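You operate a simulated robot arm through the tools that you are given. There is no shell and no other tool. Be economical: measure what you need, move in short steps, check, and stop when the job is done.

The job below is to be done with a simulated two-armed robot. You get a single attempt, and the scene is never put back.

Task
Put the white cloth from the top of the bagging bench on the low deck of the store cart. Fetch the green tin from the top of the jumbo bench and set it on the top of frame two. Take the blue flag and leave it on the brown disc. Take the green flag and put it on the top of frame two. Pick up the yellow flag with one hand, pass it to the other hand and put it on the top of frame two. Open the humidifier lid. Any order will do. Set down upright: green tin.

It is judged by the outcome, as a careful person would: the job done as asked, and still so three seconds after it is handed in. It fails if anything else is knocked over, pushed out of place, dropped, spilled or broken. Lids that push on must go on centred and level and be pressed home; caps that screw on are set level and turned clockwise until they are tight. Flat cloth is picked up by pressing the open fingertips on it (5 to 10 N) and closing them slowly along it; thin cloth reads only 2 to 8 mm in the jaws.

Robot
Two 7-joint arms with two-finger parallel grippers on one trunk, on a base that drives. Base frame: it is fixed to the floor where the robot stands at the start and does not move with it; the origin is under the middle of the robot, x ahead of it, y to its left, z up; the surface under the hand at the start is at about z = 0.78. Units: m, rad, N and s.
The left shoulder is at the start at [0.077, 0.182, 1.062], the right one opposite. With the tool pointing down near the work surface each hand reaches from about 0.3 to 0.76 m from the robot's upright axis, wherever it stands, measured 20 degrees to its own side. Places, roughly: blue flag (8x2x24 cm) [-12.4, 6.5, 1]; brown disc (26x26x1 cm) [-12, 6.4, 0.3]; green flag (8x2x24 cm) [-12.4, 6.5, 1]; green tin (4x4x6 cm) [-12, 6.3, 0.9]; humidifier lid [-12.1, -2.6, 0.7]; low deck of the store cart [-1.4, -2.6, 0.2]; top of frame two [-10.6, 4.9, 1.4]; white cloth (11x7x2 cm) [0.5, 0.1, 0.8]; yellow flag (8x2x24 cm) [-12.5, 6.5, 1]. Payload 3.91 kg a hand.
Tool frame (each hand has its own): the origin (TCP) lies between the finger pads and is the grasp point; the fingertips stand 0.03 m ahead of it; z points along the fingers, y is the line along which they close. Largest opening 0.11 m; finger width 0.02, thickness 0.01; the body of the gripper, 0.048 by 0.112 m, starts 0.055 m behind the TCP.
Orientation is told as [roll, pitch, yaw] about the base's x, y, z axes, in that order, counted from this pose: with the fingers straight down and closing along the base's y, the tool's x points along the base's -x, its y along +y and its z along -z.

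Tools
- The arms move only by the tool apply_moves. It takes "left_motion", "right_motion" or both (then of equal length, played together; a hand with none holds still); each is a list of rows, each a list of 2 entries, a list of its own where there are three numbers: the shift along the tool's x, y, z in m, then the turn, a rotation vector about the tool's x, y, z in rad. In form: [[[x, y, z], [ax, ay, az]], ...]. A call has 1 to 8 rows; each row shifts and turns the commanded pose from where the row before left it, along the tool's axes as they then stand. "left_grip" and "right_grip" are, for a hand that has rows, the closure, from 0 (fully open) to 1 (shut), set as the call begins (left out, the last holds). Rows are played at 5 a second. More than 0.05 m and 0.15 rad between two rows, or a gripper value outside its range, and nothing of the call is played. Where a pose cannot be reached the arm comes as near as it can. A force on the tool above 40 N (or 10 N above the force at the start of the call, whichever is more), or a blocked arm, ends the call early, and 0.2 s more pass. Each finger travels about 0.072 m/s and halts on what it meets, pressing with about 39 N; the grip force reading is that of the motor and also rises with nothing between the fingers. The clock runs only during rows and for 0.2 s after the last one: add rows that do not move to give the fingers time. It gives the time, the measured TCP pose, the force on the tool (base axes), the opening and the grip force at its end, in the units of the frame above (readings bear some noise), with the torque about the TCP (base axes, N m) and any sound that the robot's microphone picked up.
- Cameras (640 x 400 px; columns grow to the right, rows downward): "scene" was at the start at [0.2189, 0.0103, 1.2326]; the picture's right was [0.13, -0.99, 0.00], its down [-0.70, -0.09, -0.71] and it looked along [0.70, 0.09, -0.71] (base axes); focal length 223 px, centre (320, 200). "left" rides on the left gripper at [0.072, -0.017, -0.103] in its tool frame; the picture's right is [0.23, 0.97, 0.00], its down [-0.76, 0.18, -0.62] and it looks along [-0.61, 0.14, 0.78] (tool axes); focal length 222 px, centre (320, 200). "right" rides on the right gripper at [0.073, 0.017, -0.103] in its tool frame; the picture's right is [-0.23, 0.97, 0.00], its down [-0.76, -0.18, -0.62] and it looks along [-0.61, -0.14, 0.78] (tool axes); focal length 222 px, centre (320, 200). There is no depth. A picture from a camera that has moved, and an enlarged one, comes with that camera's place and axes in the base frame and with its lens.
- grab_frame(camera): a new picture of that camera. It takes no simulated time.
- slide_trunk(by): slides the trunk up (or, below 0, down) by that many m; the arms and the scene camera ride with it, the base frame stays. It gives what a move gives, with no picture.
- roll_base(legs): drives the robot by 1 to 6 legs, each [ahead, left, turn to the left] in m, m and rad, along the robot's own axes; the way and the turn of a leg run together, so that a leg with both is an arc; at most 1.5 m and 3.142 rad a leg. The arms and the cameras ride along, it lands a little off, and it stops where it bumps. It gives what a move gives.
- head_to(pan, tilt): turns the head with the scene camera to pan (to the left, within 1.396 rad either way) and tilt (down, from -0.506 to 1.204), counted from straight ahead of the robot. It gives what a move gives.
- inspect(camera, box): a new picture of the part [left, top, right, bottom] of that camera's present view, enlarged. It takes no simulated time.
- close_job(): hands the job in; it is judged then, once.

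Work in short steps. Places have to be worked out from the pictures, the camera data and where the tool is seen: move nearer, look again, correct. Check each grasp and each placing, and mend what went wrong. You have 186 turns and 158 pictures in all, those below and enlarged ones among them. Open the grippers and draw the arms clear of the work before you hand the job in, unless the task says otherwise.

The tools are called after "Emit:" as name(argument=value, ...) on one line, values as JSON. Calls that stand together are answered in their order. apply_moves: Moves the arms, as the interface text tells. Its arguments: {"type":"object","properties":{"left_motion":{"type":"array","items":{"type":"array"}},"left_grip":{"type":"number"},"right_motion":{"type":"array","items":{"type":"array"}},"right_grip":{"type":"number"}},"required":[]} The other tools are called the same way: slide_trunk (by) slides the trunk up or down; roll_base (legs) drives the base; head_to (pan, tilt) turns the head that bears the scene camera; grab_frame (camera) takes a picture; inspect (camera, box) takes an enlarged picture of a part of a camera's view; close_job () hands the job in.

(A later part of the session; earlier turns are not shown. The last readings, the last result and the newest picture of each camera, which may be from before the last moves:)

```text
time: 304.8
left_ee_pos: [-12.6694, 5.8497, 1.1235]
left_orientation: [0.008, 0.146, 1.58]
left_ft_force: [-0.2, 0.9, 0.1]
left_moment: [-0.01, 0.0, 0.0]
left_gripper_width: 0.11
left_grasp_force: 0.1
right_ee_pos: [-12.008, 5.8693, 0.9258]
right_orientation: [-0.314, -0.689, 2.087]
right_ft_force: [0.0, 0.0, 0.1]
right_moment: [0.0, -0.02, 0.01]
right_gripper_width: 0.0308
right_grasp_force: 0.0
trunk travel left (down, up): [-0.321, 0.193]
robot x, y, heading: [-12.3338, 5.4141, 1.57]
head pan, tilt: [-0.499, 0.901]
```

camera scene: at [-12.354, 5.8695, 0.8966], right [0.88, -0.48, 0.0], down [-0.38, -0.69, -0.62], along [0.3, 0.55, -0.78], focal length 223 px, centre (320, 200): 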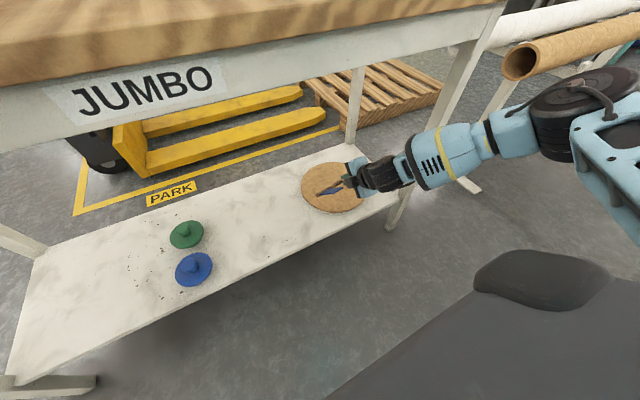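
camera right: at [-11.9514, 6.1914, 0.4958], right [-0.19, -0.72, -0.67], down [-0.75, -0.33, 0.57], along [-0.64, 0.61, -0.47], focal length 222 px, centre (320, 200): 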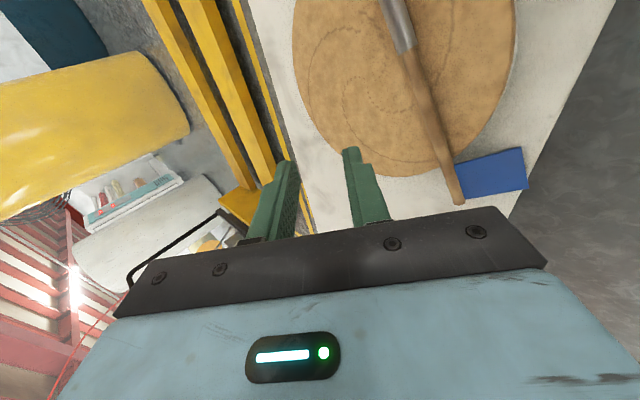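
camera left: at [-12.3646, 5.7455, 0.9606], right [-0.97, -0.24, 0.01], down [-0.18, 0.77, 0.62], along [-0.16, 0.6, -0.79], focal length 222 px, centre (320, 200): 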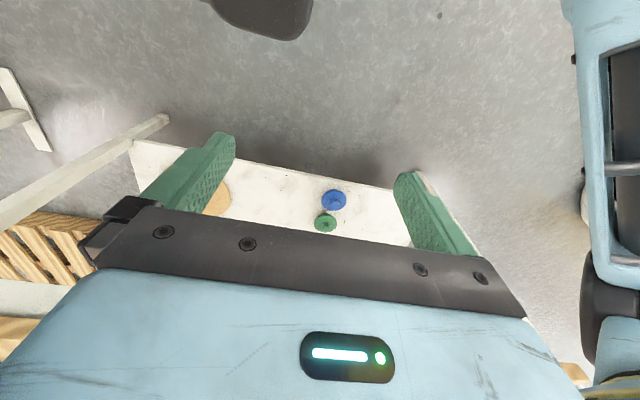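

I'll use the right hand again for yellow, since its approach is proven and clear of the purple box, and pass it to the left. I reset the right hand's orientation and raise it.

Emit:
apply_moves(right_motion=[[[0, 0, 0], [0, 0, 0.149]], [[0, 0, 0], [0, 0, 0.149]], [[0, 0, 0], [0, 0, 0.08]], [[-0.034, 0, -0.036], [0, 0, 0]], [[-0.034, 0, -0.036], [0, 0, 0]], [[-0.034, 0, -0.036], [0, 0, 0]], [[-0.02, 0, -0.02], [0, -0.12, 0]], [[0, 0, 0], [0, -0.12, 0]]])

Emit:
roll_base(legs=[[0.18, 0, 0], [0, 0.33, 0]])

Emit:
head_to(pan=0, tilt=0.45)

Emit:
grab_frame(camera="scene")

```text
time: 306.6
left_ee_pos: [-12.668, 5.8482, 1.1219]
left_orientation: [0.008, 0.146, 1.58]
left_ft_force: [-1.5, 0.7, 0.0]
left_moment: [0.02, 0.0, -0.02]
left_gripper_width: 0.1102
left_grasp_force: 0.2
right_ee_pos: [-12.0057, 5.8733, 1.104]
right_orientation: [0.02, -0.989, 1.585]
right_ft_force: [0.6, 0.8, 0.1]
right_moment: [0.01, -0.03, -0.03]
right_gripper_width: 0.0309
right_grasp_force: 0.1
trunk travel left (down, up): [-0.321, 0.193]
robot x, y, heading: [-12.3299, 5.4122, 1.569]
head pan, tilt: [-0.499, 0.901]
```

```text
time: 311.1
left_ee_pos: [-12.9984, 6.0241, 1.1216]
left_orientation: [0.009, 0.148, 1.59]
left_ft_force: [-0.5, 0.1, -0.1]
left_moment: [0.02, 0.0, 0.01]
left_gripper_width: 0.1098
left_grasp_force: 0.0
right_ee_pos: [-12.3353, 6.0539, 1.1027]
right_orientation: [0.021, -0.988, 1.595]
right_ft_force: [0.0, -0.5, -0.5]
right_moment: [0.03, 0.0, 0.0]
right_gripper_width: 0.0312
right_grasp_force: 0.2
trunk travel left (down, up): [-0.321, 0.193]
robot x, y, heading: [-12.6564, 5.5928, 1.578]
head pan, tilt: [-0.499, 0.901]
```

```text
time: 312.1
left_ee_pos: [-12.9988, 6.0246, 1.1214]
left_orientation: [0.009, 0.147, 1.59]
left_ft_force: [0.1, 0.2, 0.4]
left_moment: [0.01, 0.0, -0.01]
left_gripper_width: 0.1101
left_grasp_force: 0.1
right_ee_pos: [-12.3347, 6.0547, 1.1033]
right_orientation: [0.021, -0.985, 1.595]
right_ft_force: [0.5, 1.3, -0.4]
right_moment: [-0.01, -0.02, -0.01]
right_gripper_width: 0.0308
right_grasp_force: 0.0
trunk travel left (down, up): [-0.321, 0.193]
robot x, y, heading: [-12.6564, 5.5914, 1.574]
head pan, tilt: [0.0, 0.45]
```

```text
62 pictures are left
camera scene: at [-12.6568, 5.823, 1.2579], right [1.0, 0.01, 0.0], down [0.0, -0.44, -0.9], along [-0.01, 0.9, -0.44], focal length 223 px, centre (320, 200)
```

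scene: 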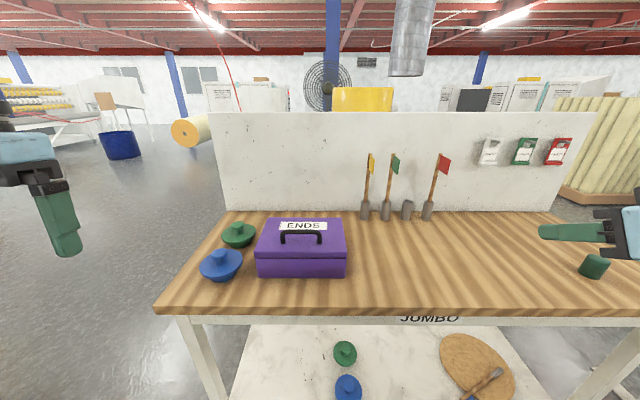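

Yellow is at x≈-12.506, y≈6.505. I drive 7 cm closer and bring the right hand to just in front of it.

Emit:
roll_base(legs=[[0.07, 0, 0]])

Emit:
apply_moves(right_motion=[[[0, 0, 0], [0, -0.149, 0]], [[0.0056, 0.0244, 0.0365], [0, 0, 0]], [[0.0056, 0.0244, 0.0365], [0, 0, 0]], [[0.0056, 0.0244, 0.0365], [0, 0, 0]], [[0.0056, 0.0244, 0.0365], [0, 0, 0]], [[0.0056, 0.0244, 0.0365], [0, 0, 0]], [[0.0056, 0.0244, 0.0365], [0, 0, 0]], [[0.0056, 0.0244, 0.0365], [0, 0, 0]]], right_grip=0.6)

Emit:
grab_frame(camera="right")

Emit:
inspect(camera="scene", box=[280, 110, 480, 250])

```text
time: 313.1
left_ee_pos: [-12.9983, 6.0931, 1.1214]
left_orientation: [0.009, 0.149, 1.587]
left_ft_force: [0.4, 0.1, -0.3]
left_moment: [-0.04, 0.0, -0.03]
left_gripper_width: 0.11
left_grasp_force: 0.0
right_ee_pos: [-12.3352, 6.1234, 1.1036]
right_orientation: [0.021, -0.987, 1.593]
right_ft_force: [0.6, 0.7, 0.1]
right_moment: [0.0, 0.0, 0.0]
right_gripper_width: 0.0309
right_grasp_force: 0.1
trunk travel left (down, up): [-0.321, 0.193]
robot x, y, heading: [-12.6539, 5.6582, 1.578]
head pan, tilt: [0.0, 0.45]
```

```text
time: 314.9
left_ee_pos: [-12.9988, 6.0956, 1.1202]
left_orientation: [0.009, 0.147, 1.587]
left_ft_force: [0.1, 0.6, 0.5]
left_moment: [-0.02, -0.01, 0.0]
left_gripper_width: 0.1101
left_grasp_force: 0.1
right_ee_pos: [-12.52, 6.3298, 0.9604]
right_orientation: [0.023, -1.137, 1.589]
right_ft_force: [-0.9, -0.6, 0.8]
right_moment: [0.01, -0.02, -0.02]
right_gripper_width: 0.044
right_grasp_force: 0.0
trunk travel left (down, up): [-0.321, 0.193]
robot x, y, heading: [-12.6578, 5.6629, 1.576]
head pan, tilt: [0.0, 0.45]
```

```text
61 pictures are left
camera right: at [-12.5302, 6.204, 0.938], right [-0.97, 0.06, 0.22], down [0.2, -0.24, 0.95], along [0.1, 0.97, 0.22], focal length 222 px, centre (320, 200)
```

right: 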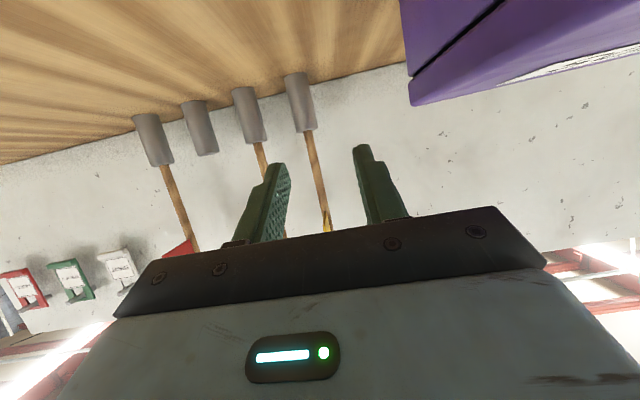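

```text
2.86 times, centred on (380, 180) of scene
camera zoom: at [-12.6579, 5.8922, 1.2578], right [1.0, 0.01, 0.0], down [0.0, -0.44, -0.9], along [-0.01, 0.9, -0.44], focal length 637 px, centre (149, 257)
```

zoom: 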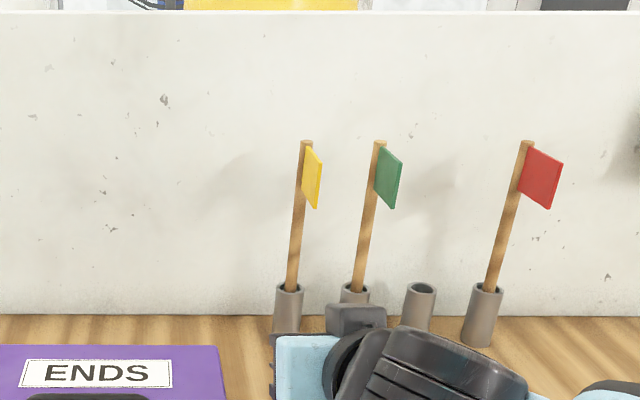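

The stick is between the fingers, about 1 cm right of centre. I correct and advance in two stages.

Emit:
apply_moves(right_motion=[[[-0.0182, -0.008, 0.039], [0, 0, 0]], [[-0.0182, -0.006, 0.039], [0, 0, 0]], [[-0.0106, 0, 0.0227], [0, 0, 0]], [[0, 0, 0], [0, 0, 0]]])

Emit:
grab_frame(camera="right")

```text
time: 315.9
left_ee_pos: [-12.9989, 6.0925, 1.1223]
left_orientation: [0.01, 0.147, 1.589]
left_ft_force: [-0.4, -0.2, 0.0]
left_moment: [-0.03, -0.01, 0.05]
left_gripper_width: 0.1103
left_grasp_force: 0.0
right_ee_pos: [-12.5059, 6.4418, 0.9608]
right_orientation: [0.028, -1.136, 1.586]
right_ft_force: [-1.7, 0.9, 0.0]
right_moment: [0.01, -0.01, 0.03]
right_gripper_width: 0.0441
right_grasp_force: 0.1
trunk travel left (down, up): [-0.321, 0.193]
robot x, y, heading: [-12.654, 5.6582, 1.575]
head pan, tilt: [0.0, 0.45]
```

```text
59 pictures are left
camera right: at [-12.5177, 6.3157, 0.9377], right [-0.97, 0.06, 0.22], down [0.2, -0.24, 0.95], along [0.1, 0.97, 0.22], focal length 222 px, centre (320, 200)
```

right: 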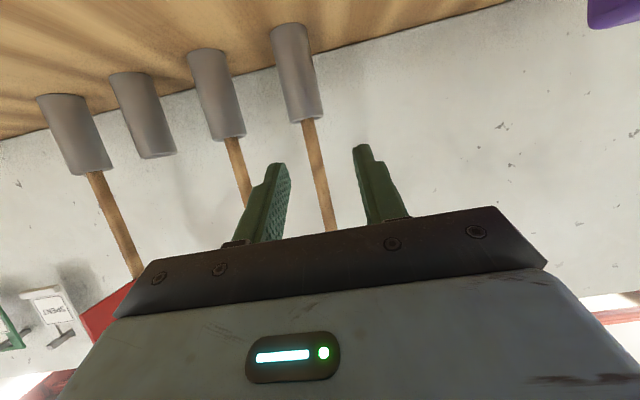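

Emit:
apply_moves(right_motion=[[[-0.0085, -0.003, 0.0181], [0, 0, 0]], [[-0.0085, -0.003, 0.0181], [0, 0, 0]], [[-0.0085, 0, 0.0181], [0, 0, 0]], [[0, 0, 0], [0, 0, 0]]])

Emit:
apply_moves(right_motion=[[[0, 0, 0], [0, 0, 0]], [[0, 0, 0], [0, 0, 0]], [[0, 0, 0], [0, 0, 0]], [[0, 0, 0], [0, 0, 0]]], right_grip=1)

```text
time: 316.9
left_ee_pos: [-12.9971, 6.0931, 1.121]
left_orientation: [0.01, 0.149, 1.589]
left_ft_force: [-0.1, 0.2, -0.4]
left_moment: [-0.02, 0.0, 0.01]
left_gripper_width: 0.11
left_grasp_force: 0.0
right_ee_pos: [-12.5028, 6.5027, 0.9614]
right_orientation: [0.026, -1.135, 1.588]
right_ft_force: [0.4, -0.2, -0.7]
right_moment: [0.01, 0.02, 0.01]
right_gripper_width: 0.0441
right_grasp_force: 0.0
trunk travel left (down, up): [-0.321, 0.193]
robot x, y, heading: [-12.6571, 5.6578, 1.579]
head pan, tilt: [0.0, 0.45]
```

```text
time: 317.9
left_ee_pos: [-12.9973, 6.094, 1.1219]
left_orientation: [0.009, 0.147, 1.588]
left_ft_force: [-0.1, 0.6, 0.2]
left_moment: [0.04, 0.0, 0.01]
left_gripper_width: 0.1099
left_grasp_force: 0.1
right_ee_pos: [-12.5016, 6.5028, 0.9617]
right_orientation: [0.027, -1.135, 1.586]
right_ft_force: [5.7, 0.8, 0.2]
right_moment: [0.02, -0.27, -0.17]
right_gripper_width: 0.011
right_grasp_force: 38.8
trunk travel left (down, up): [-0.321, 0.193]
robot x, y, heading: [-12.6514, 5.6637, 1.574]
head pan, tilt: [0.0, 0.45]
```

Gripped at 11 mm with almost no side load. I lift straight up 0.12 m and draw back.

Emit:
apply_moves(right_motion=[[[-0.0181, -0.001, -0.0085], [0, 0, 0]], [[-0.0181, 0, -0.0085], [0, 0, 0]], [[-0.0181, 0, -0.0085], [0, 0, 0]], [[-0.0181, 0, -0.0085], [0, 0, 0]], [[-0.0181, 0, -0.0085], [0, 0, 0]], [[-0.0181, 0, -0.0085], [0, 0, 0]], [[0, 0, 0], [0, 0, 0]]])

Emit:
apply_moves(right_motion=[[[0.02, 0, -0.043], [0, 0, 0]], [[0.02, 0, -0.043], [0, 0, 0]], [[0.02, 0, -0.043], [0, 0, 0]], [[0.02, 0, -0.043], [0, 0, 0]], [[0.02, 0, -0.043], [0, 0, 0]], [[0, 0, 0], [0, 0, 0]]])

Emit:
grab_frame(camera="scene")

```text
time: 319.5
left_ee_pos: [-12.9984, 6.0931, 1.1214]
left_orientation: [0.008, 0.147, 1.588]
left_ft_force: [-0.7, -0.4, -0.3]
left_moment: [0.0, 0.01, 0.01]
left_gripper_width: 0.1102
left_grasp_force: 0.1
right_ee_pos: [-12.4999, 6.5033, 1.0816]
right_orientation: [0.026, -1.134, 1.587]
right_ft_force: [-0.4, -0.6, -0.8]
right_moment: [-0.02, -0.01, 0.03]
right_gripper_width: 0.0112
right_grasp_force: 39.3
trunk travel left (down, up): [-0.321, 0.193]
robot x, y, heading: [-12.6575, 5.6609, 1.577]
head pan, tilt: [0.0, 0.45]
```

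```text
time: 320.9
left_ee_pos: [-12.9986, 6.0925, 1.1213]
left_orientation: [0.009, 0.147, 1.587]
left_ft_force: [-0.1, 0.0, 0.0]
left_moment: [0.02, -0.01, 0.01]
left_gripper_width: 0.11
left_grasp_force: 0.0
right_ee_pos: [-12.4908, 6.2663, 1.0821]
right_orientation: [0.027, -1.134, 1.585]
right_ft_force: [0.2, 0.7, -1.1]
right_moment: [-0.05, -0.01, -0.01]
right_gripper_width: 0.0111
right_grasp_force: 38.9
trunk travel left (down, up): [-0.321, 0.193]
robot x, y, heading: [-12.6578, 5.6609, 1.579]
head pan, tilt: [0.0, 0.45]
```

```text
58 pictures are left
camera scene: at [-12.6574, 5.8921, 1.2579], right [1.0, 0.01, 0.0], down [0.0, -0.44, -0.9], along [-0.01, 0.9, -0.44], focal length 223 px, centre (320, 200)
```

scene: 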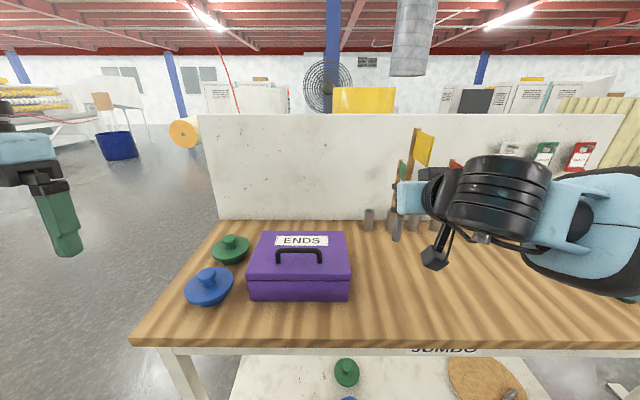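

Yellow is held by the right hand. For the handover I raise it, and tilt the left hand level.

Emit:
apply_moves(left_motion=[[[0, 0, 0], [0, -0.1427, 0]], [[0, 0, 0], [0, -0.1427, 0]], [[0, 0, 0], [0, -0.1427, 0]], [[0, 0, 0], [0, -0.1427, 0]], [[0, 0, 0], [0, -0.1427, 0]], [[0, 0, 0], [0, -0.1427, 0]], [[0, 0, 0], [0, -0.1427, 0]], [[0, 0, 0], [0, -0.1427, 0]]], right_motion=[[[-0.0181, 0, -0.0085], [0, 0, 0]], [[-0.0181, 0, -0.0085], [0, 0, 0]], [[-0.0181, 0, -0.0085], [0, 0, 0]], [[-0.0181, 0, -0.0085], [0, 0, 0]], [[-0.0181, 0, -0.0085], [0, 0, 0]], [[0, 0, 0], [0, 0, 0]], [[0, 0, 0], [0, 0, 0]], [[0, 0, 0], [0, 0, 0]]], left_grip=0.5)

Emit:
apply_moves(left_motion=[[[0, 0, 0], [0, -0.1427, 0]], [[0, 0, 0], [0.131, 0, 0.0614]], [[0, 0, 0], [0.131, 0, 0.0614]], [[0, 0, 0], [0.131, 0, 0.0614]], [[0, 0, 0], [0.131, 0, 0.0614]], [[0, 0, 0], [0.131, 0, 0.0614]], [[0, 0, 0], [0.131, 0, 0.0614]]])

Emit:
grab_frame(camera="scene")

Emit:
grab_frame(camera="left")

```text
time: 322.7
left_ee_pos: [-12.9993, 6.0929, 1.1226]
left_orientation: [0.017, -0.995, 1.575]
left_ft_force: [0.5, 0.2, -0.2]
left_moment: [0.0, 0.04, -0.01]
left_gripper_width: 0.055
left_grasp_force: 0.0
right_ee_pos: [-12.4912, 6.2649, 1.1821]
right_orientation: [0.026, -1.136, 1.59]
right_ft_force: [-0.6, 0.2, -0.2]
right_moment: [-0.02, 0.0, -0.02]
right_gripper_width: 0.0115
right_grasp_force: 39.3
trunk travel left (down, up): [-0.321, 0.193]
robot x, y, heading: [-12.6555, 5.658, 1.578]
head pan, tilt: [0.0, 0.45]
```

```text
time: 324.3
left_ee_pos: [-13.0006, 6.0977, 1.1249]
left_orientation: [0.02, -1.13, 0.7]
left_ft_force: [0.8, 0.2, 0.7]
left_moment: [0.0, 0.03, 0.02]
left_gripper_width: 0.0551
left_grasp_force: 0.0
left hand out of reach, approached as far as the arm can: row 1
right_ee_pos: [-12.4904, 6.2663, 1.1815]
right_orientation: [0.027, -1.136, 1.587]
right_ft_force: [-0.3, 0.2, -1.0]
right_moment: [-0.01, 0.03, 0.0]
right_gripper_width: 0.0114
right_grasp_force: 39.3
trunk travel left (down, up): [-0.321, 0.193]
robot x, y, heading: [-12.6565, 5.6582, 1.579]
head pan, tilt: [0.0, 0.45]
```

```text
57 pictures are left
camera scene: at [-12.6575, 5.8921, 1.2579], right [1.0, 0.01, 0.0], down [0.0, -0.44, -0.9], along [-0.01, 0.9, -0.44], focal length 223 px, centre (320, 200)
```

scene: 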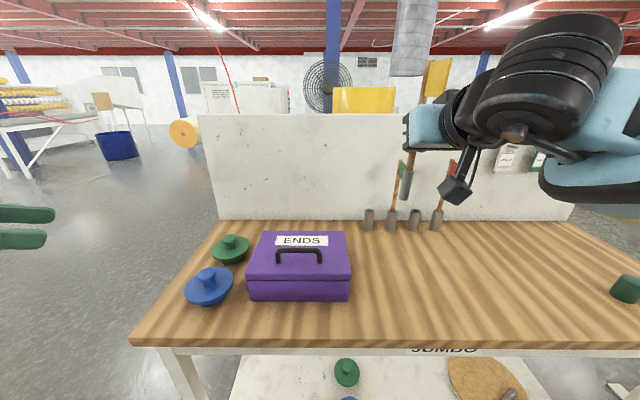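

```text
56 pictures are left
camera left: at [-13.0845, 6.0054, 1.1049], right [-0.71, 0.67, -0.2], down [-0.29, -0.03, 0.96], along [0.64, 0.74, 0.22], focal length 222 px, centre (320, 200)
```

left: 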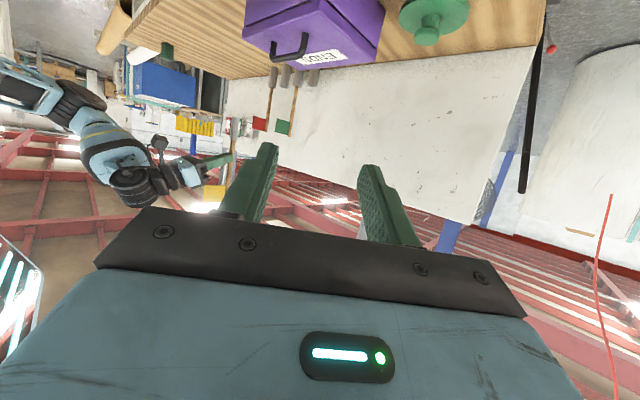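

The left hand now points inwards. I bring the flag 10 cm towards the middle and move the left hand to a staging point 12 cm from its lower end.

Emit:
apply_moves(left_motion=[[[-0.0164, -0.0193, 0.0399], [0, 0, 0]], [[-0.0164, -0.0193, 0.0399], [0, 0, 0]], [[-0.0164, -0.0193, 0.0399], [0, 0, 0]], [[-0.0164, -0.0193, 0.0399], [0, 0, 0]], [[-0.0164, -0.0193, 0.0399], [0, 0, 0]], [[-0.0164, -0.0193, 0.0399], [0, 0, 0]], [[-0.0164, -0.0193, 0.0399], [0, 0, 0]], [[0, 0, 0], [0, 0, 0]]], right_motion=[[[0, 0.02, 0], [0, 0, 0]], [[0, 0.02, 0], [0, 0, 0]], [[0, 0.02, 0], [0, 0, 0]], [[0, 0.02, 0], [0, 0, 0]], [[0, 0.02, 0], [0, 0, 0]], [[0, 0, 0], [0, 0, 0]], [[0, 0, 0], [0, 0, 0]], [[0, 0, 0], [0, 0, 0]]])

Emit:
grab_frame(camera="scene")

Emit:
grab_frame(camera="left")

```text
time: 326.1
left_ee_pos: [-12.6882, 6.1937, 1.11]
left_orientation: [0.022, -1.13, 0.698]
left_ft_force: [-0.2, 0.1, -0.7]
left_moment: [-0.02, -0.02, 0.01]
left_gripper_width: 0.0549
left_grasp_force: 0.0
right_ee_pos: [-12.5916, 6.261, 1.1822]
right_orientation: [0.025, -1.136, 1.588]
right_ft_force: [1.0, -0.5, -0.7]
right_moment: [0.0, -0.03, -0.01]
right_gripper_width: 0.011
right_grasp_force: 38.7
trunk travel left (down, up): [-0.321, 0.193]
robot x, y, heading: [-12.6535, 5.6628, 1.58]
head pan, tilt: [0.0, 0.45]
```

```text
55 pictures are left
camera scene: at [-12.6579, 5.8914, 1.258], right [1.0, 0.01, 0.0], down [0.0, -0.43, -0.9], along [-0.01, 0.9, -0.43], focal length 223 px, centre (320, 200)
```

scene: 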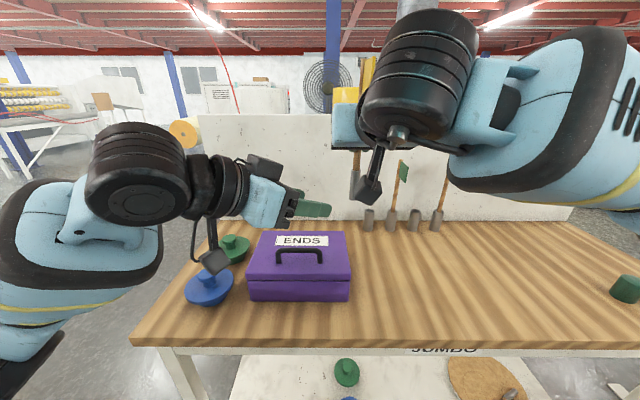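

```text
54 pictures are left
camera left: at [-12.7708, 6.0997, 1.0901], right [-0.72, 0.67, -0.2], down [-0.29, -0.03, 0.96], along [0.63, 0.74, 0.22], focal length 222 px, centre (320, 200)
```

left: 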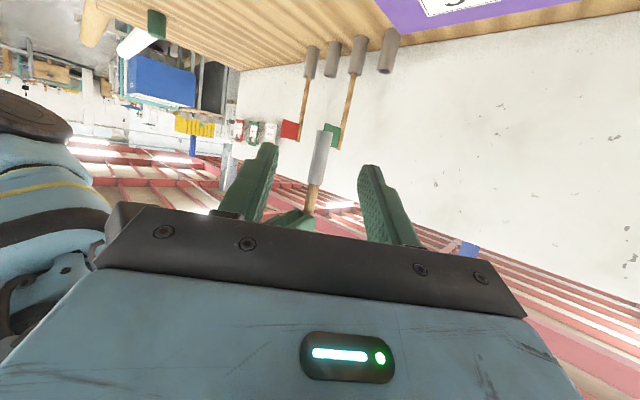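

The ferrule is visible between the left fingers. I advance half the distance and check again.

Emit:
apply_moves(left_motion=[[[-0.0127, 0, 0.0272], [0, 0, 0]], [[-0.0127, 0, 0.0272], [0, 0, 0]], [[0, 0, 0], [0, 0, 0]]])

Emit:
grab_frame(camera="left")

Emit:
inspect(camera="scene", box=[220, 100, 460, 260])

```text
time: 326.9
left_ee_pos: [-12.6398, 6.2349, 1.1094]
left_orientation: [0.022, -1.129, 0.698]
left_ft_force: [0.0, 0.6, 0.3]
left_moment: [-0.05, 0.02, 0.03]
left_gripper_width: 0.055
left_grasp_force: 0.0
right_ee_pos: [-12.5913, 6.262, 1.1818]
right_orientation: [0.027, -1.136, 1.588]
right_ft_force: [-0.4, -0.7, -0.7]
right_moment: [0.02, 0.01, -0.01]
right_gripper_width: 0.0111
right_grasp_force: 39.0
trunk travel left (down, up): [-0.321, 0.193]
robot x, y, heading: [-12.6576, 5.661, 1.582]
head pan, tilt: [0.0, 0.45]
```

```text
53 pictures are left
camera left: at [-12.7228, 6.1408, 1.0884], right [-0.72, 0.67, -0.2], down [-0.29, -0.03, 0.96], along [0.63, 0.74, 0.22], focal length 222 px, centre (320, 200)
```

left: 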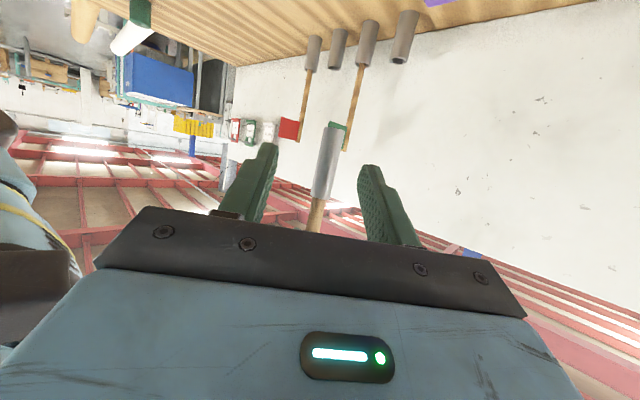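

```text
2.50 times, centred on (340, 180) of scene
camera zoom: at [-12.6576, 5.8915, 1.258], right [1.0, 0.01, 0.0], down [0.0, -0.44, -0.9], along [-0.01, 0.9, -0.44], focal length 557 px, centre (270, 250)
```

zoom: 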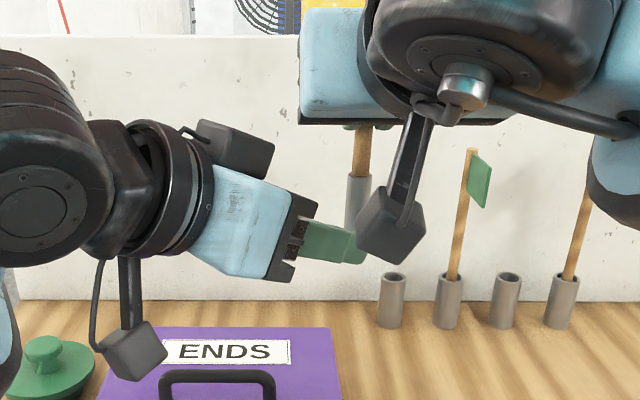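

The ferrule is centred. I advance the last 5 cm with a 5 mm side correction and close the left hand.

Emit:
apply_moves(left_motion=[[[-0.0106, 0.003, 0.0227], [0, 0, 0]], [[-0.0106, 0.002, 0.0227], [0, 0, 0]], [[0, 0, 0], [0, 0, 0]]])

Emit:
apply_moves(left_motion=[[[0, 0, 0], [0, 0, 0]], [[0, 0, 0], [0, 0, 0]], [[0, 0, 0], [0, 0, 0]], [[0, 0, 0], [0, 0, 0]]], left_grip=1)

Emit:
grab_frame(camera="left")

```text
time: 327.7
left_ee_pos: [-12.6049, 6.2726, 1.109]
left_orientation: [0.023, -1.131, 0.696]
left_ft_force: [-0.4, 0.5, 0.7]
left_moment: [0.03, 0.03, 0.07]
left_gripper_width: 0.0551
left_grasp_force: 0.1
right_ee_pos: [-12.5916, 6.2622, 1.1834]
right_orientation: [0.025, -1.138, 1.587]
right_ft_force: [0.1, -0.4, 0.1]
right_moment: [-0.02, 0.0, -0.03]
right_gripper_width: 0.0112
right_grasp_force: 38.8
trunk travel left (down, up): [-0.321, 0.193]
robot x, y, heading: [-12.6552, 5.6635, 1.582]
head pan, tilt: [0.0, 0.45]
```

```text
time: 328.7
left_ee_pos: [-12.6062, 6.273, 1.1091]
left_orientation: [0.02, -1.129, 0.703]
left_ft_force: [-8.6, 21.2, 1.0]
left_moment: [-0.46, -0.32, 0.44]
left_gripper_width: 0.0164
left_grasp_force: 38.8
right_ee_pos: [-12.5902, 6.2613, 1.1826]
right_orientation: [0.026, -1.135, 1.589]
right_ft_force: [8.9, -21.1, -1.9]
right_moment: [-1.12, -0.3, -0.22]
right_gripper_width: 0.011
right_grasp_force: 38.2
trunk travel left (down, up): [-0.321, 0.193]
robot x, y, heading: [-12.6593, 5.6632, 1.574]
head pan, tilt: [0.0, 0.45]
```

```text
51 pictures are left
camera left: at [-12.6896, 6.1791, 1.0886], right [-0.72, 0.67, -0.2], down [-0.29, -0.03, 0.96], along [0.63, 0.74, 0.22], focal length 222 px, centre (320, 200)
```

left: 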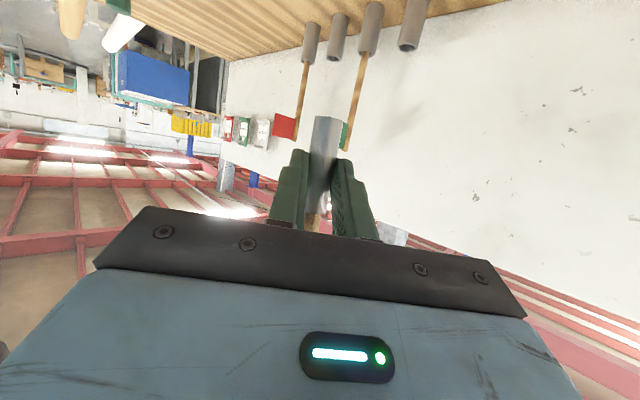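

The left hand holds the ferrule (16 mm). I open the right hand and withdraw it straight back.

Emit:
apply_moves(right_motion=[[[0, 0, 0], [0, 0, 0]], [[0, 0, 0], [0, 0, 0]], [[0, 0, 0], [0, 0, 0]]], right_grip=0.6)

Emit:
apply_moves(right_motion=[[[0.0085, 0, -0.0181], [0, 0, 0]], [[0.0127, 0, -0.0272], [0, 0, 0]], [[0.0127, 0, -0.0272], [0, 0, 0]], [[0.0127, 0, -0.0272], [0, 0, 0]], [[0, -0.03, 0], [0, 0, 0]], [[0, -0.03, 0], [0, 0, 0]], [[0, 0, 0], [0, 0, 0]]])

Emit:
grab_frame(camera="scene")

```text
time: 329.5
left_ee_pos: [-12.6048, 6.272, 1.1092]
left_orientation: [0.022, -1.128, 0.696]
left_ft_force: [0.6, 0.5, -0.3]
left_moment: [0.01, 0.0, 0.01]
left_gripper_width: 0.0169
left_grasp_force: 39.3
right_ee_pos: [-12.591, 6.2618, 1.1815]
right_orientation: [0.028, -1.137, 1.586]
right_ft_force: [-0.1, -0.4, 0.1]
right_moment: [0.02, 0.0, -0.01]
right_gripper_width: 0.0441
right_grasp_force: 0.0
trunk travel left (down, up): [-0.321, 0.193]
robot x, y, heading: [-12.6592, 5.661, 1.575]
head pan, tilt: [0.0, 0.45]
```

```text
time: 331.1
left_ee_pos: [-12.6065, 6.2721, 1.109]
left_orientation: [0.023, -1.129, 0.701]
left_ft_force: [-0.2, 0.9, 0.1]
left_moment: [0.0, -0.02, 0.05]
left_gripper_width: 0.0165
left_grasp_force: 39.3
right_ee_pos: [-12.5274, 6.1545, 1.1807]
right_orientation: [0.024, -1.134, 1.589]
right_ft_force: [-0.1, 0.7, 0.6]
right_moment: [0.0, 0.01, 0.02]
right_gripper_width: 0.0441
right_grasp_force: 0.0
trunk travel left (down, up): [-0.321, 0.193]
robot x, y, heading: [-12.6567, 5.6606, 1.577]
head pan, tilt: [0.0, 0.45]
```

```text
50 pictures are left
camera scene: at [-12.6577, 5.8918, 1.2579], right [1.0, 0.01, 0.0], down [0.0, -0.44, -0.9], along [-0.01, 0.9, -0.44], focal length 223 px, centre (320, 200)
```

scene: 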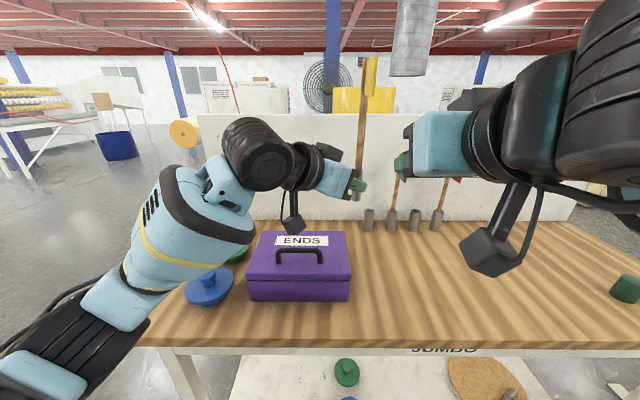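

Handover done; the left hand holds yellow. I move it aside and bring the right hand in front of the green flag.

Emit:
apply_moves(left_motion=[[[0.004, 0.026, -0.032], [0, 0, 0]], [[0.004, 0.026, -0.032], [0, 0, 0]], [[0.004, 0.026, -0.032], [0, 0, 0]], [[0.004, 0.026, -0.032], [0, 0, 0]], [[0.004, 0.026, -0.032], [0, 0, 0]], [[0, 0, 0], [0, 0, 0]], [[0, 0, 0], [0, 0, 0]], [[0, 0, 0], [0, 0, 0]]], right_motion=[[[0.0172, -0.0137, 0.0374], [0, 0, 0]], [[0.0172, -0.0137, 0.0374], [0, 0, 0]], [[0.0172, -0.0137, 0.0374], [0, 0, 0]], [[0.0172, -0.0137, 0.0374], [0, 0, 0]], [[0.0172, -0.0137, 0.0374], [0, 0, 0]], [[0.0172, -0.0137, 0.0374], [0, 0, 0]], [[0.0172, -0.0137, 0.0374], [0, 0, 0]], [[0, 0, 0], [0, 0, 0]]])

Emit:
grab_frame(camera="right")

Emit:
inspect(camera="scene", box=[220, 50, 480, 250])

```text
time: 332.9
left_ee_pos: [-12.8053, 6.2688, 1.1617]
left_orientation: [0.024, -1.129, 0.7]
left_ft_force: [0.9, -0.2, -0.5]
left_moment: [0.01, 0.01, -0.01]
left_gripper_width: 0.0169
left_grasp_force: 38.8
right_ee_pos: [-12.4401, 6.3454, 0.9618]
right_orientation: [0.025, -1.137, 1.589]
right_ft_force: [0.3, -0.7, -0.2]
right_moment: [0.0, 0.0, 0.0]
right_gripper_width: 0.0439
right_grasp_force: 0.1
trunk travel left (down, up): [-0.321, 0.193]
robot x, y, heading: [-12.6524, 5.6629, 1.578]
head pan, tilt: [0.0, 0.45]
```

```text
49 pictures are left
camera right: at [-12.4513, 6.219, 0.9389], right [-0.97, 0.06, 0.22], down [0.2, -0.24, 0.95], along [0.1, 0.97, 0.22], focal length 222 px, centre (320, 200)
```

right: 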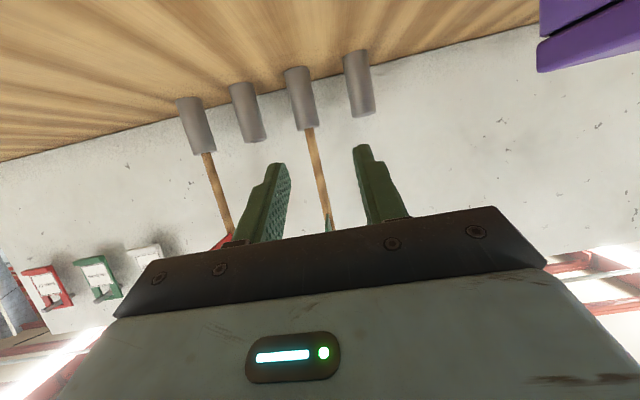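

```text
2.00 times, centred on (350, 150) of scene
camera zoom: at [-12.6573, 5.8913, 1.258], right [1.0, 0.01, 0.0], down [0.0, -0.43, -0.9], along [-0.01, 0.9, -0.43], focal length 446 px, centre (260, 300)
```

zoom: 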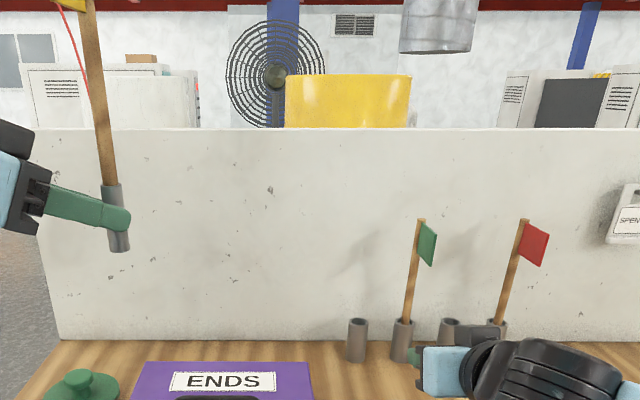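

Green lies about 1.3 cm right of centre, as yellow did. I apply the same correction and advance.

Emit:
apply_moves(right_motion=[[[-0.0167, -0.008, 0.0358], [0, 0, 0]], [[-0.0167, -0.005, 0.0358], [0, 0, 0]], [[-0.0106, 0, 0.0227], [0, 0, 0]], [[0, 0, 0], [0, 0, 0]]])

Emit:
grab_frame(camera="right")

```text
time: 333.9
left_ee_pos: [-12.8049, 6.2689, 1.1606]
left_orientation: [0.023, -1.129, 0.699]
left_ft_force: [1.0, 0.1, -0.1]
left_moment: [0.02, 0.01, 0.02]
left_gripper_width: 0.0166
left_grasp_force: 38.2
right_ee_pos: [-12.4309, 6.4495, 0.9623]
right_orientation: [0.027, -1.136, 1.587]
right_ft_force: [0.2, 0.6, -0.3]
right_moment: [0.0, 0.0, 0.0]
right_gripper_width: 0.0438
right_grasp_force: 0.1
trunk travel left (down, up): [-0.321, 0.193]
robot x, y, heading: [-12.655, 5.6577, 1.576]
head pan, tilt: [0.0, 0.45]
```

```text
47 pictures are left
camera right: at [-12.4427, 6.324, 0.939], right [-0.97, 0.06, 0.22], down [0.2, -0.24, 0.95], along [0.1, 0.97, 0.22], focal length 222 px, centre (320, 200)
```

right: 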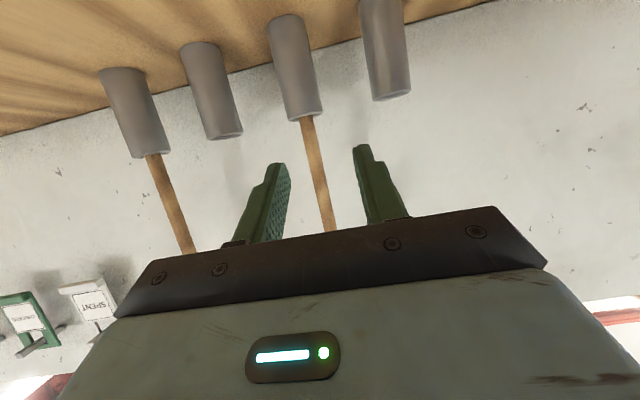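

Emit:
apply_moves(right_motion=[[[-0.0085, -0.003, 0.0181], [0, 0, 0]], [[-0.0085, -0.003, 0.0181], [0, 0, 0]], [[-0.0055, 0, 0.0118], [0, 0, 0]], [[0, 0, 0], [0, 0, 0]]])

Emit:
apply_moves(right_motion=[[[0, 0, 0], [0, 0, 0]], [[0, 0, 0], [0, 0, 0]], [[0, 0, 0], [0, 0, 0]], [[0, 0, 0], [0, 0, 0]]], right_grip=1)

Emit:
apply_moves(right_motion=[[[-0.0181, 0, -0.0085], [0, 0, 0]], [[-0.0181, 0, -0.0085], [0, 0, 0]], [[-0.0181, 0, -0.0085], [0, 0, 0]], [[-0.0181, 0, -0.0085], [0, 0, 0]], [[-0.0181, 0, -0.0085], [0, 0, 0]], [[-0.0181, 0, -0.0085], [0, 0, 0]], [[-0.0181, 0, -0.0085], [0, 0, 0]], [[0, 0, 0], [0, 0, 0]]])

Emit:
inspect(camera="scene", box=[220, 50, 480, 250])

```text
time: 334.9
left_ee_pos: [-12.8041, 6.2681, 1.1606]
left_orientation: [0.022, -1.129, 0.699]
left_ft_force: [-0.7, 0.4, 0.1]
left_moment: [0.0, 0.01, -0.01]
left_gripper_width: 0.0168
left_grasp_force: 39.3
right_ee_pos: [-12.4269, 6.5029, 0.9609]
right_orientation: [0.025, -1.137, 1.587]
right_ft_force: [-0.1, 0.1, 0.5]
right_moment: [-0.01, -0.03, 0.05]
right_gripper_width: 0.044
right_grasp_force: 0.1
trunk travel left (down, up): [-0.321, 0.193]
robot x, y, heading: [-12.6514, 5.6589, 1.577]
head pan, tilt: [0.0, 0.45]
```

```text
time: 335.9
left_ee_pos: [-12.8039, 6.2687, 1.1608]
left_orientation: [0.02, -1.129, 0.699]
left_ft_force: [0.2, -0.3, 0.2]
left_moment: [0.04, -0.02, 0.01]
left_gripper_width: 0.0167
left_grasp_force: 39.1
right_ee_pos: [-12.4252, 6.5036, 0.9593]
right_orientation: [0.027, -1.137, 1.585]
right_ft_force: [3.4, 1.8, 0.7]
right_moment: [0.07, -0.19, -0.1]
right_gripper_width: 0.0112
right_grasp_force: 39.1
trunk travel left (down, up): [-0.321, 0.193]
robot x, y, heading: [-12.6574, 5.6555, 1.578]
head pan, tilt: [0.0, 0.45]
```

```text
time: 337.7
left_ee_pos: [-12.8049, 6.269, 1.1603]
left_orientation: [0.023, -1.129, 0.7]
left_ft_force: [-0.5, -0.6, -0.8]
left_moment: [-0.01, -0.02, 0.03]
left_gripper_width: 0.017
left_grasp_force: 38.8
right_ee_pos: [-12.4262, 6.5008, 1.1001]
right_orientation: [0.027, -1.138, 1.588]
right_ft_force: [0.4, 0.5, -0.1]
right_moment: [-0.02, 0.03, 0.02]
right_gripper_width: 0.0111
right_grasp_force: 39.1
trunk travel left (down, up): [-0.321, 0.193]
robot x, y, heading: [-12.6524, 5.6631, 1.581]
head pan, tilt: [0.0, 0.45]
```

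```text
2.00 times, centred on (350, 150) of scene
camera zoom: at [-12.6571, 5.8919, 1.2579], right [1.0, 0.01, 0.0], down [0.0, -0.44, -0.9], along [-0.01, 0.9, -0.44], focal length 446 px, centre (260, 300)
```

zoom: 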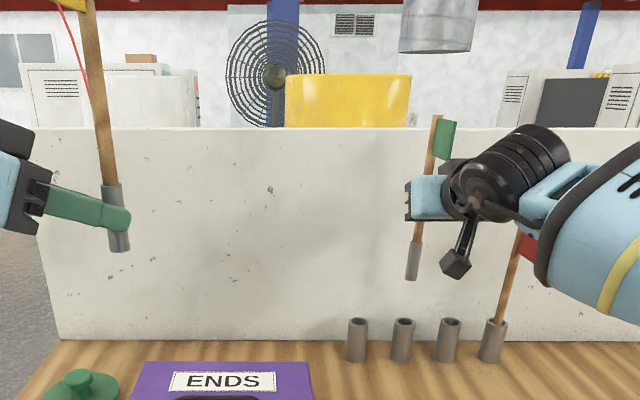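

Green is out cleanly. I draw both hands back, move the base away from the bench, and look towards frame two.

Emit:
apply_moves(right_motion=[[[0.02, 0, -0.043], [0, 0, 0]], [[0.02, 0, -0.043], [0, 0, 0]], [[0.02, 0, -0.043], [0, 0, 0]], [[0.02, 0, -0.043], [0, 0, 0]], [[0.02, 0, -0.043], [0, 0, 0]], [[0, 0, 0], [0, 0, 0]]])

Emit:
roll_base(legs=[[-0.12, 0, 0], [0, -0.5, 0]])

Emit:
head_to(pan=-1.39, tilt=0.2)

Emit:
grab_frame(camera="scene")

```text
time: 339.1
left_ee_pos: [-12.8049, 6.2688, 1.1605]
left_orientation: [0.023, -1.129, 0.7]
left_ft_force: [0.3, 0.2, 0.2]
left_moment: [0.03, 0.01, 0.02]
left_gripper_width: 0.0166
left_grasp_force: 39.2
right_ee_pos: [-12.4181, 6.264, 1.1014]
right_orientation: [0.027, -1.134, 1.589]
right_ft_force: [0.1, 0.0, -0.2]
right_moment: [0.01, 0.0, 0.01]
right_gripper_width: 0.011
right_grasp_force: 38.3
trunk travel left (down, up): [-0.321, 0.193]
robot x, y, heading: [-12.6572, 5.6607, 1.581]
head pan, tilt: [0.0, 0.45]
```

```text
time: 344.8
left_ee_pos: [-12.311, 6.1525, 1.1619]
left_orientation: [0.023, -1.128, 0.699]
left_ft_force: [0.1, 0.8, 0.3]
left_moment: [0.01, 0.03, 0.03]
left_gripper_width: 0.0165
left_grasp_force: 38.8
right_ee_pos: [-11.923, 6.1486, 1.1028]
right_orientation: [0.027, -1.135, 1.59]
right_ft_force: [-1.0, -0.8, 0.1]
right_moment: [-0.01, 0.01, -0.02]
right_gripper_width: 0.011
right_grasp_force: 38.6
trunk travel left (down, up): [-0.321, 0.193]
robot x, y, heading: [-12.1583, 5.5424, 1.581]
head pan, tilt: [0.0, 0.45]
```

```text
time: 346.3
left_ee_pos: [-12.3106, 6.1521, 1.162]
left_orientation: [0.024, -1.128, 0.702]
left_ft_force: [-0.4, -0.5, 0.0]
left_moment: [0.03, -0.01, 0.04]
left_gripper_width: 0.0167
left_grasp_force: 38.9
right_ee_pos: [-11.9231, 6.149, 1.1023]
right_orientation: [0.028, -1.136, 1.589]
right_ft_force: [-0.2, 0.1, -0.5]
right_moment: [0.01, -0.01, 0.0]
right_gripper_width: 0.011
right_grasp_force: 39.4
trunk travel left (down, up): [-0.321, 0.193]
robot x, y, heading: [-12.157, 5.5421, 1.581]
head pan, tilt: [-1.389, 0.201]
```

```text
45 pictures are left
camera scene: at [-12.0695, 5.7016, 1.2812], right [0.19, -0.98, 0.0], down [-0.2, -0.04, -0.98], along [0.96, 0.19, -0.2], focal length 223 px, centre (320, 200)
```

scene: 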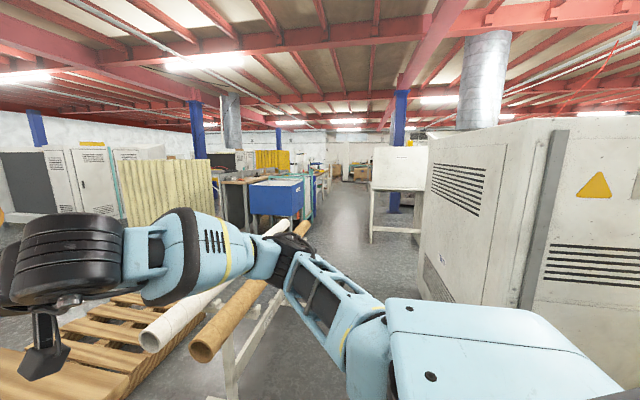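

The cabinet's near top corner is at about (-11.15, 5.07, 1.4), matching frame two. I shift right, away from the column, and turn to face it diagonally.

Emit:
roll_base(legs=[[0, -0.36, 0], [0, 0, -1.2], [0, 0, -1.2]])

Emit:
head_to(pan=0, tilt=0.3)

Emit:
slide_trunk(by=0.19)

Emit:
grab_frame(camera="scene")

```text
time: 356.0
left_ee_pos: [-11.2582, 5.2218, 1.1607]
left_orientation: [0.022, -1.13, -1.657]
left_ft_force: [-0.1, 0.3, -0.7]
left_moment: [0.01, 0.01, -0.03]
left_gripper_width: 0.0166
left_grasp_force: 39.1
right_ee_pos: [-11.5354, 4.9515, 1.1025]
right_orientation: [0.029, -1.137, -0.772]
right_ft_force: [-0.3, 0.3, -0.5]
right_moment: [0.01, 0.03, -0.02]
right_gripper_width: 0.0112
right_grasp_force: 38.8
trunk travel left (down, up): [-0.321, 0.193]
robot x, y, heading: [-11.7941, 5.5462, -0.775]
head pan, tilt: [-1.389, 0.201]
```

```text
time: 357.5
left_ee_pos: [-11.2591, 5.223, 1.1608]
left_orientation: [0.022, -1.129, -1.659]
left_ft_force: [0.8, -0.1, -0.3]
left_moment: [0.03, 0.01, 0.03]
left_gripper_width: 0.0167
left_grasp_force: 39.2
right_ee_pos: [-11.5351, 4.9512, 1.1015]
right_orientation: [0.027, -1.138, -0.771]
right_ft_force: [-0.6, 0.4, -0.6]
right_moment: [0.0, 0.02, 0.02]
right_gripper_width: 0.0112
right_grasp_force: 39.4
trunk travel left (down, up): [-0.321, 0.193]
robot x, y, heading: [-11.7947, 5.5442, -0.783]
head pan, tilt: [0.0, 0.3]
```

```text
time: 359.6
left_ee_pos: [-11.2576, 5.2211, 1.3492]
left_orientation: [0.018, -1.128, -1.656]
left_ft_force: [0.1, -0.1, -0.8]
left_moment: [-0.02, 0.02, -0.01]
left_gripper_width: 0.0165
left_grasp_force: 38.7
right_ee_pos: [-11.5349, 4.9498, 1.2901]
right_orientation: [0.026, -1.133, -0.769]
right_ft_force: [0.2, -0.5, -0.3]
right_moment: [-0.02, -0.05, -0.01]
right_gripper_width: 0.0113
right_grasp_force: 39.2
trunk travel left (down, up): [-0.511, 0.003]
robot x, y, heading: [-11.7954, 5.5473, -0.779]
head pan, tilt: [0.0, 0.3]
```

```text
44 pictures are left
camera scene: at [-11.7188, 5.4708, 1.4861], right [-0.7, -0.71, 0.0], down [-0.21, 0.21, -0.96], along [0.68, -0.67, -0.3], focal length 223 px, centre (320, 200)
```

scene: 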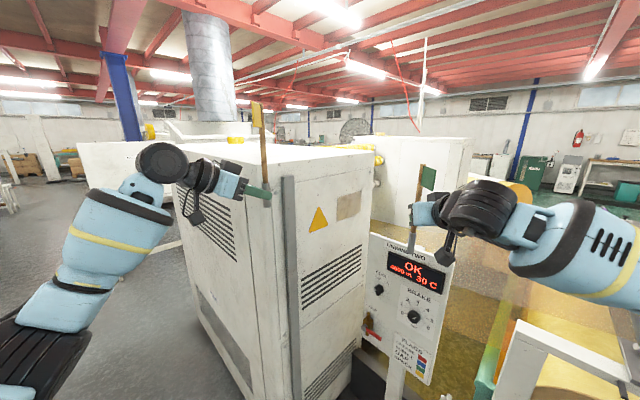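

Combining views, I place the cabinet's near top corner at about (-11.29, 5.16, 1.38). I raise both hands well above the top before driving in.

Emit:
apply_moves(left_motion=[[[-0.036, 0, -0.0168], [0, 0, 0]], [[-0.036, 0, -0.0168], [0, 0, 0]], [[-0.036, 0, -0.0168], [0, 0, 0]], [[-0.036, 0, -0.0168], [0, 0, 0]], [[-0.036, 0, -0.0168], [0, 0, 0]], [[0, 0, 0], [0, 0, 0]], [[0, 0, 0], [0, 0, 0]], [[0, 0, 0], [0, 0, 0]]], right_motion=[[[-0.036, 0, -0.0168], [0, 0, 0]], [[-0.036, 0, -0.0168], [0, 0, 0]], [[-0.036, 0, -0.0168], [0, 0, 0]], [[-0.036, 0, -0.0168], [0, 0, 0]], [[-0.036, 0, -0.0168], [0, 0, 0]], [[-0.036, 0, -0.0168], [0, 0, 0]], [[-0.036, 0, -0.0168], [0, 0, 0]], [[0, 0, 0], [0, 0, 0]]])

Emit:
grab_frame(camera="scene")

Emit:
grab_frame(camera="left")

```text
time: 361.4
left_ee_pos: [-11.2612, 5.2205, 1.5493]
left_orientation: [0.021, -1.129, -1.657]
left_ft_force: [0.2, 0.3, -0.4]
left_moment: [0.0, 0.02, -0.02]
left_gripper_width: 0.0165
left_grasp_force: 39.2
right_ee_pos: [-11.5396, 4.9488, 1.5716]
right_orientation: [0.028, -1.134, -0.769]
right_ft_force: [0.0, -0.1, -0.8]
right_moment: [0.02, 0.0, 0.02]
right_gripper_width: 0.0113
right_grasp_force: 39.0
trunk travel left (down, up): [-0.511, 0.003]
robot x, y, heading: [-11.7933, 5.5462, -0.777]
head pan, tilt: [0.0, 0.3]
```

```text
43 pictures are left
camera scene: at [-11.7197, 5.4708, 1.4862], right [-0.7, -0.71, 0.0], down [-0.21, 0.21, -0.96], along [0.68, -0.67, -0.3], focal length 223 px, centre (320, 200)
```

scene: 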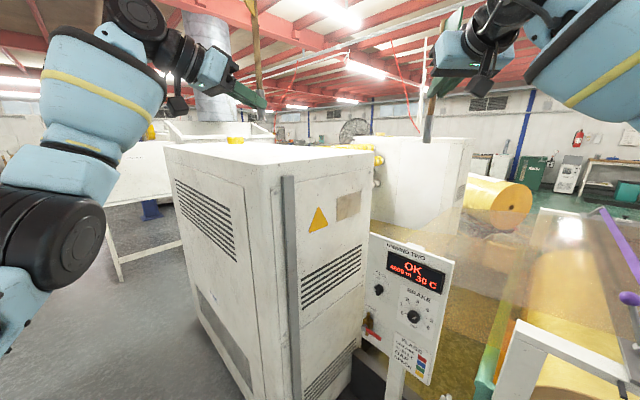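

```text
42 pictures are left
camera left: at [-11.271, 5.3465, 1.5288], right [0.98, 0.03, -0.2], down [0.18, 0.23, 0.96], along [0.07, -0.97, 0.22], focal length 222 px, centre (320, 200)
```

left: 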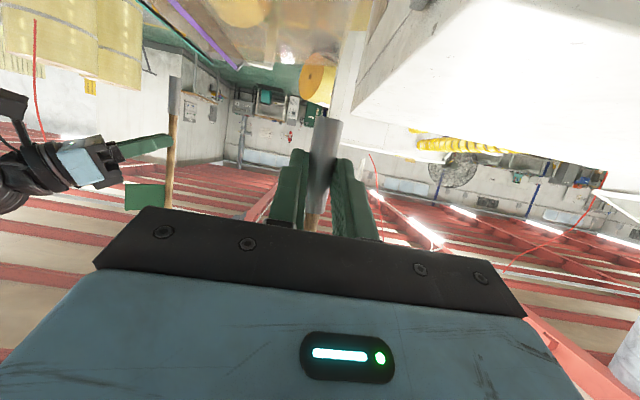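

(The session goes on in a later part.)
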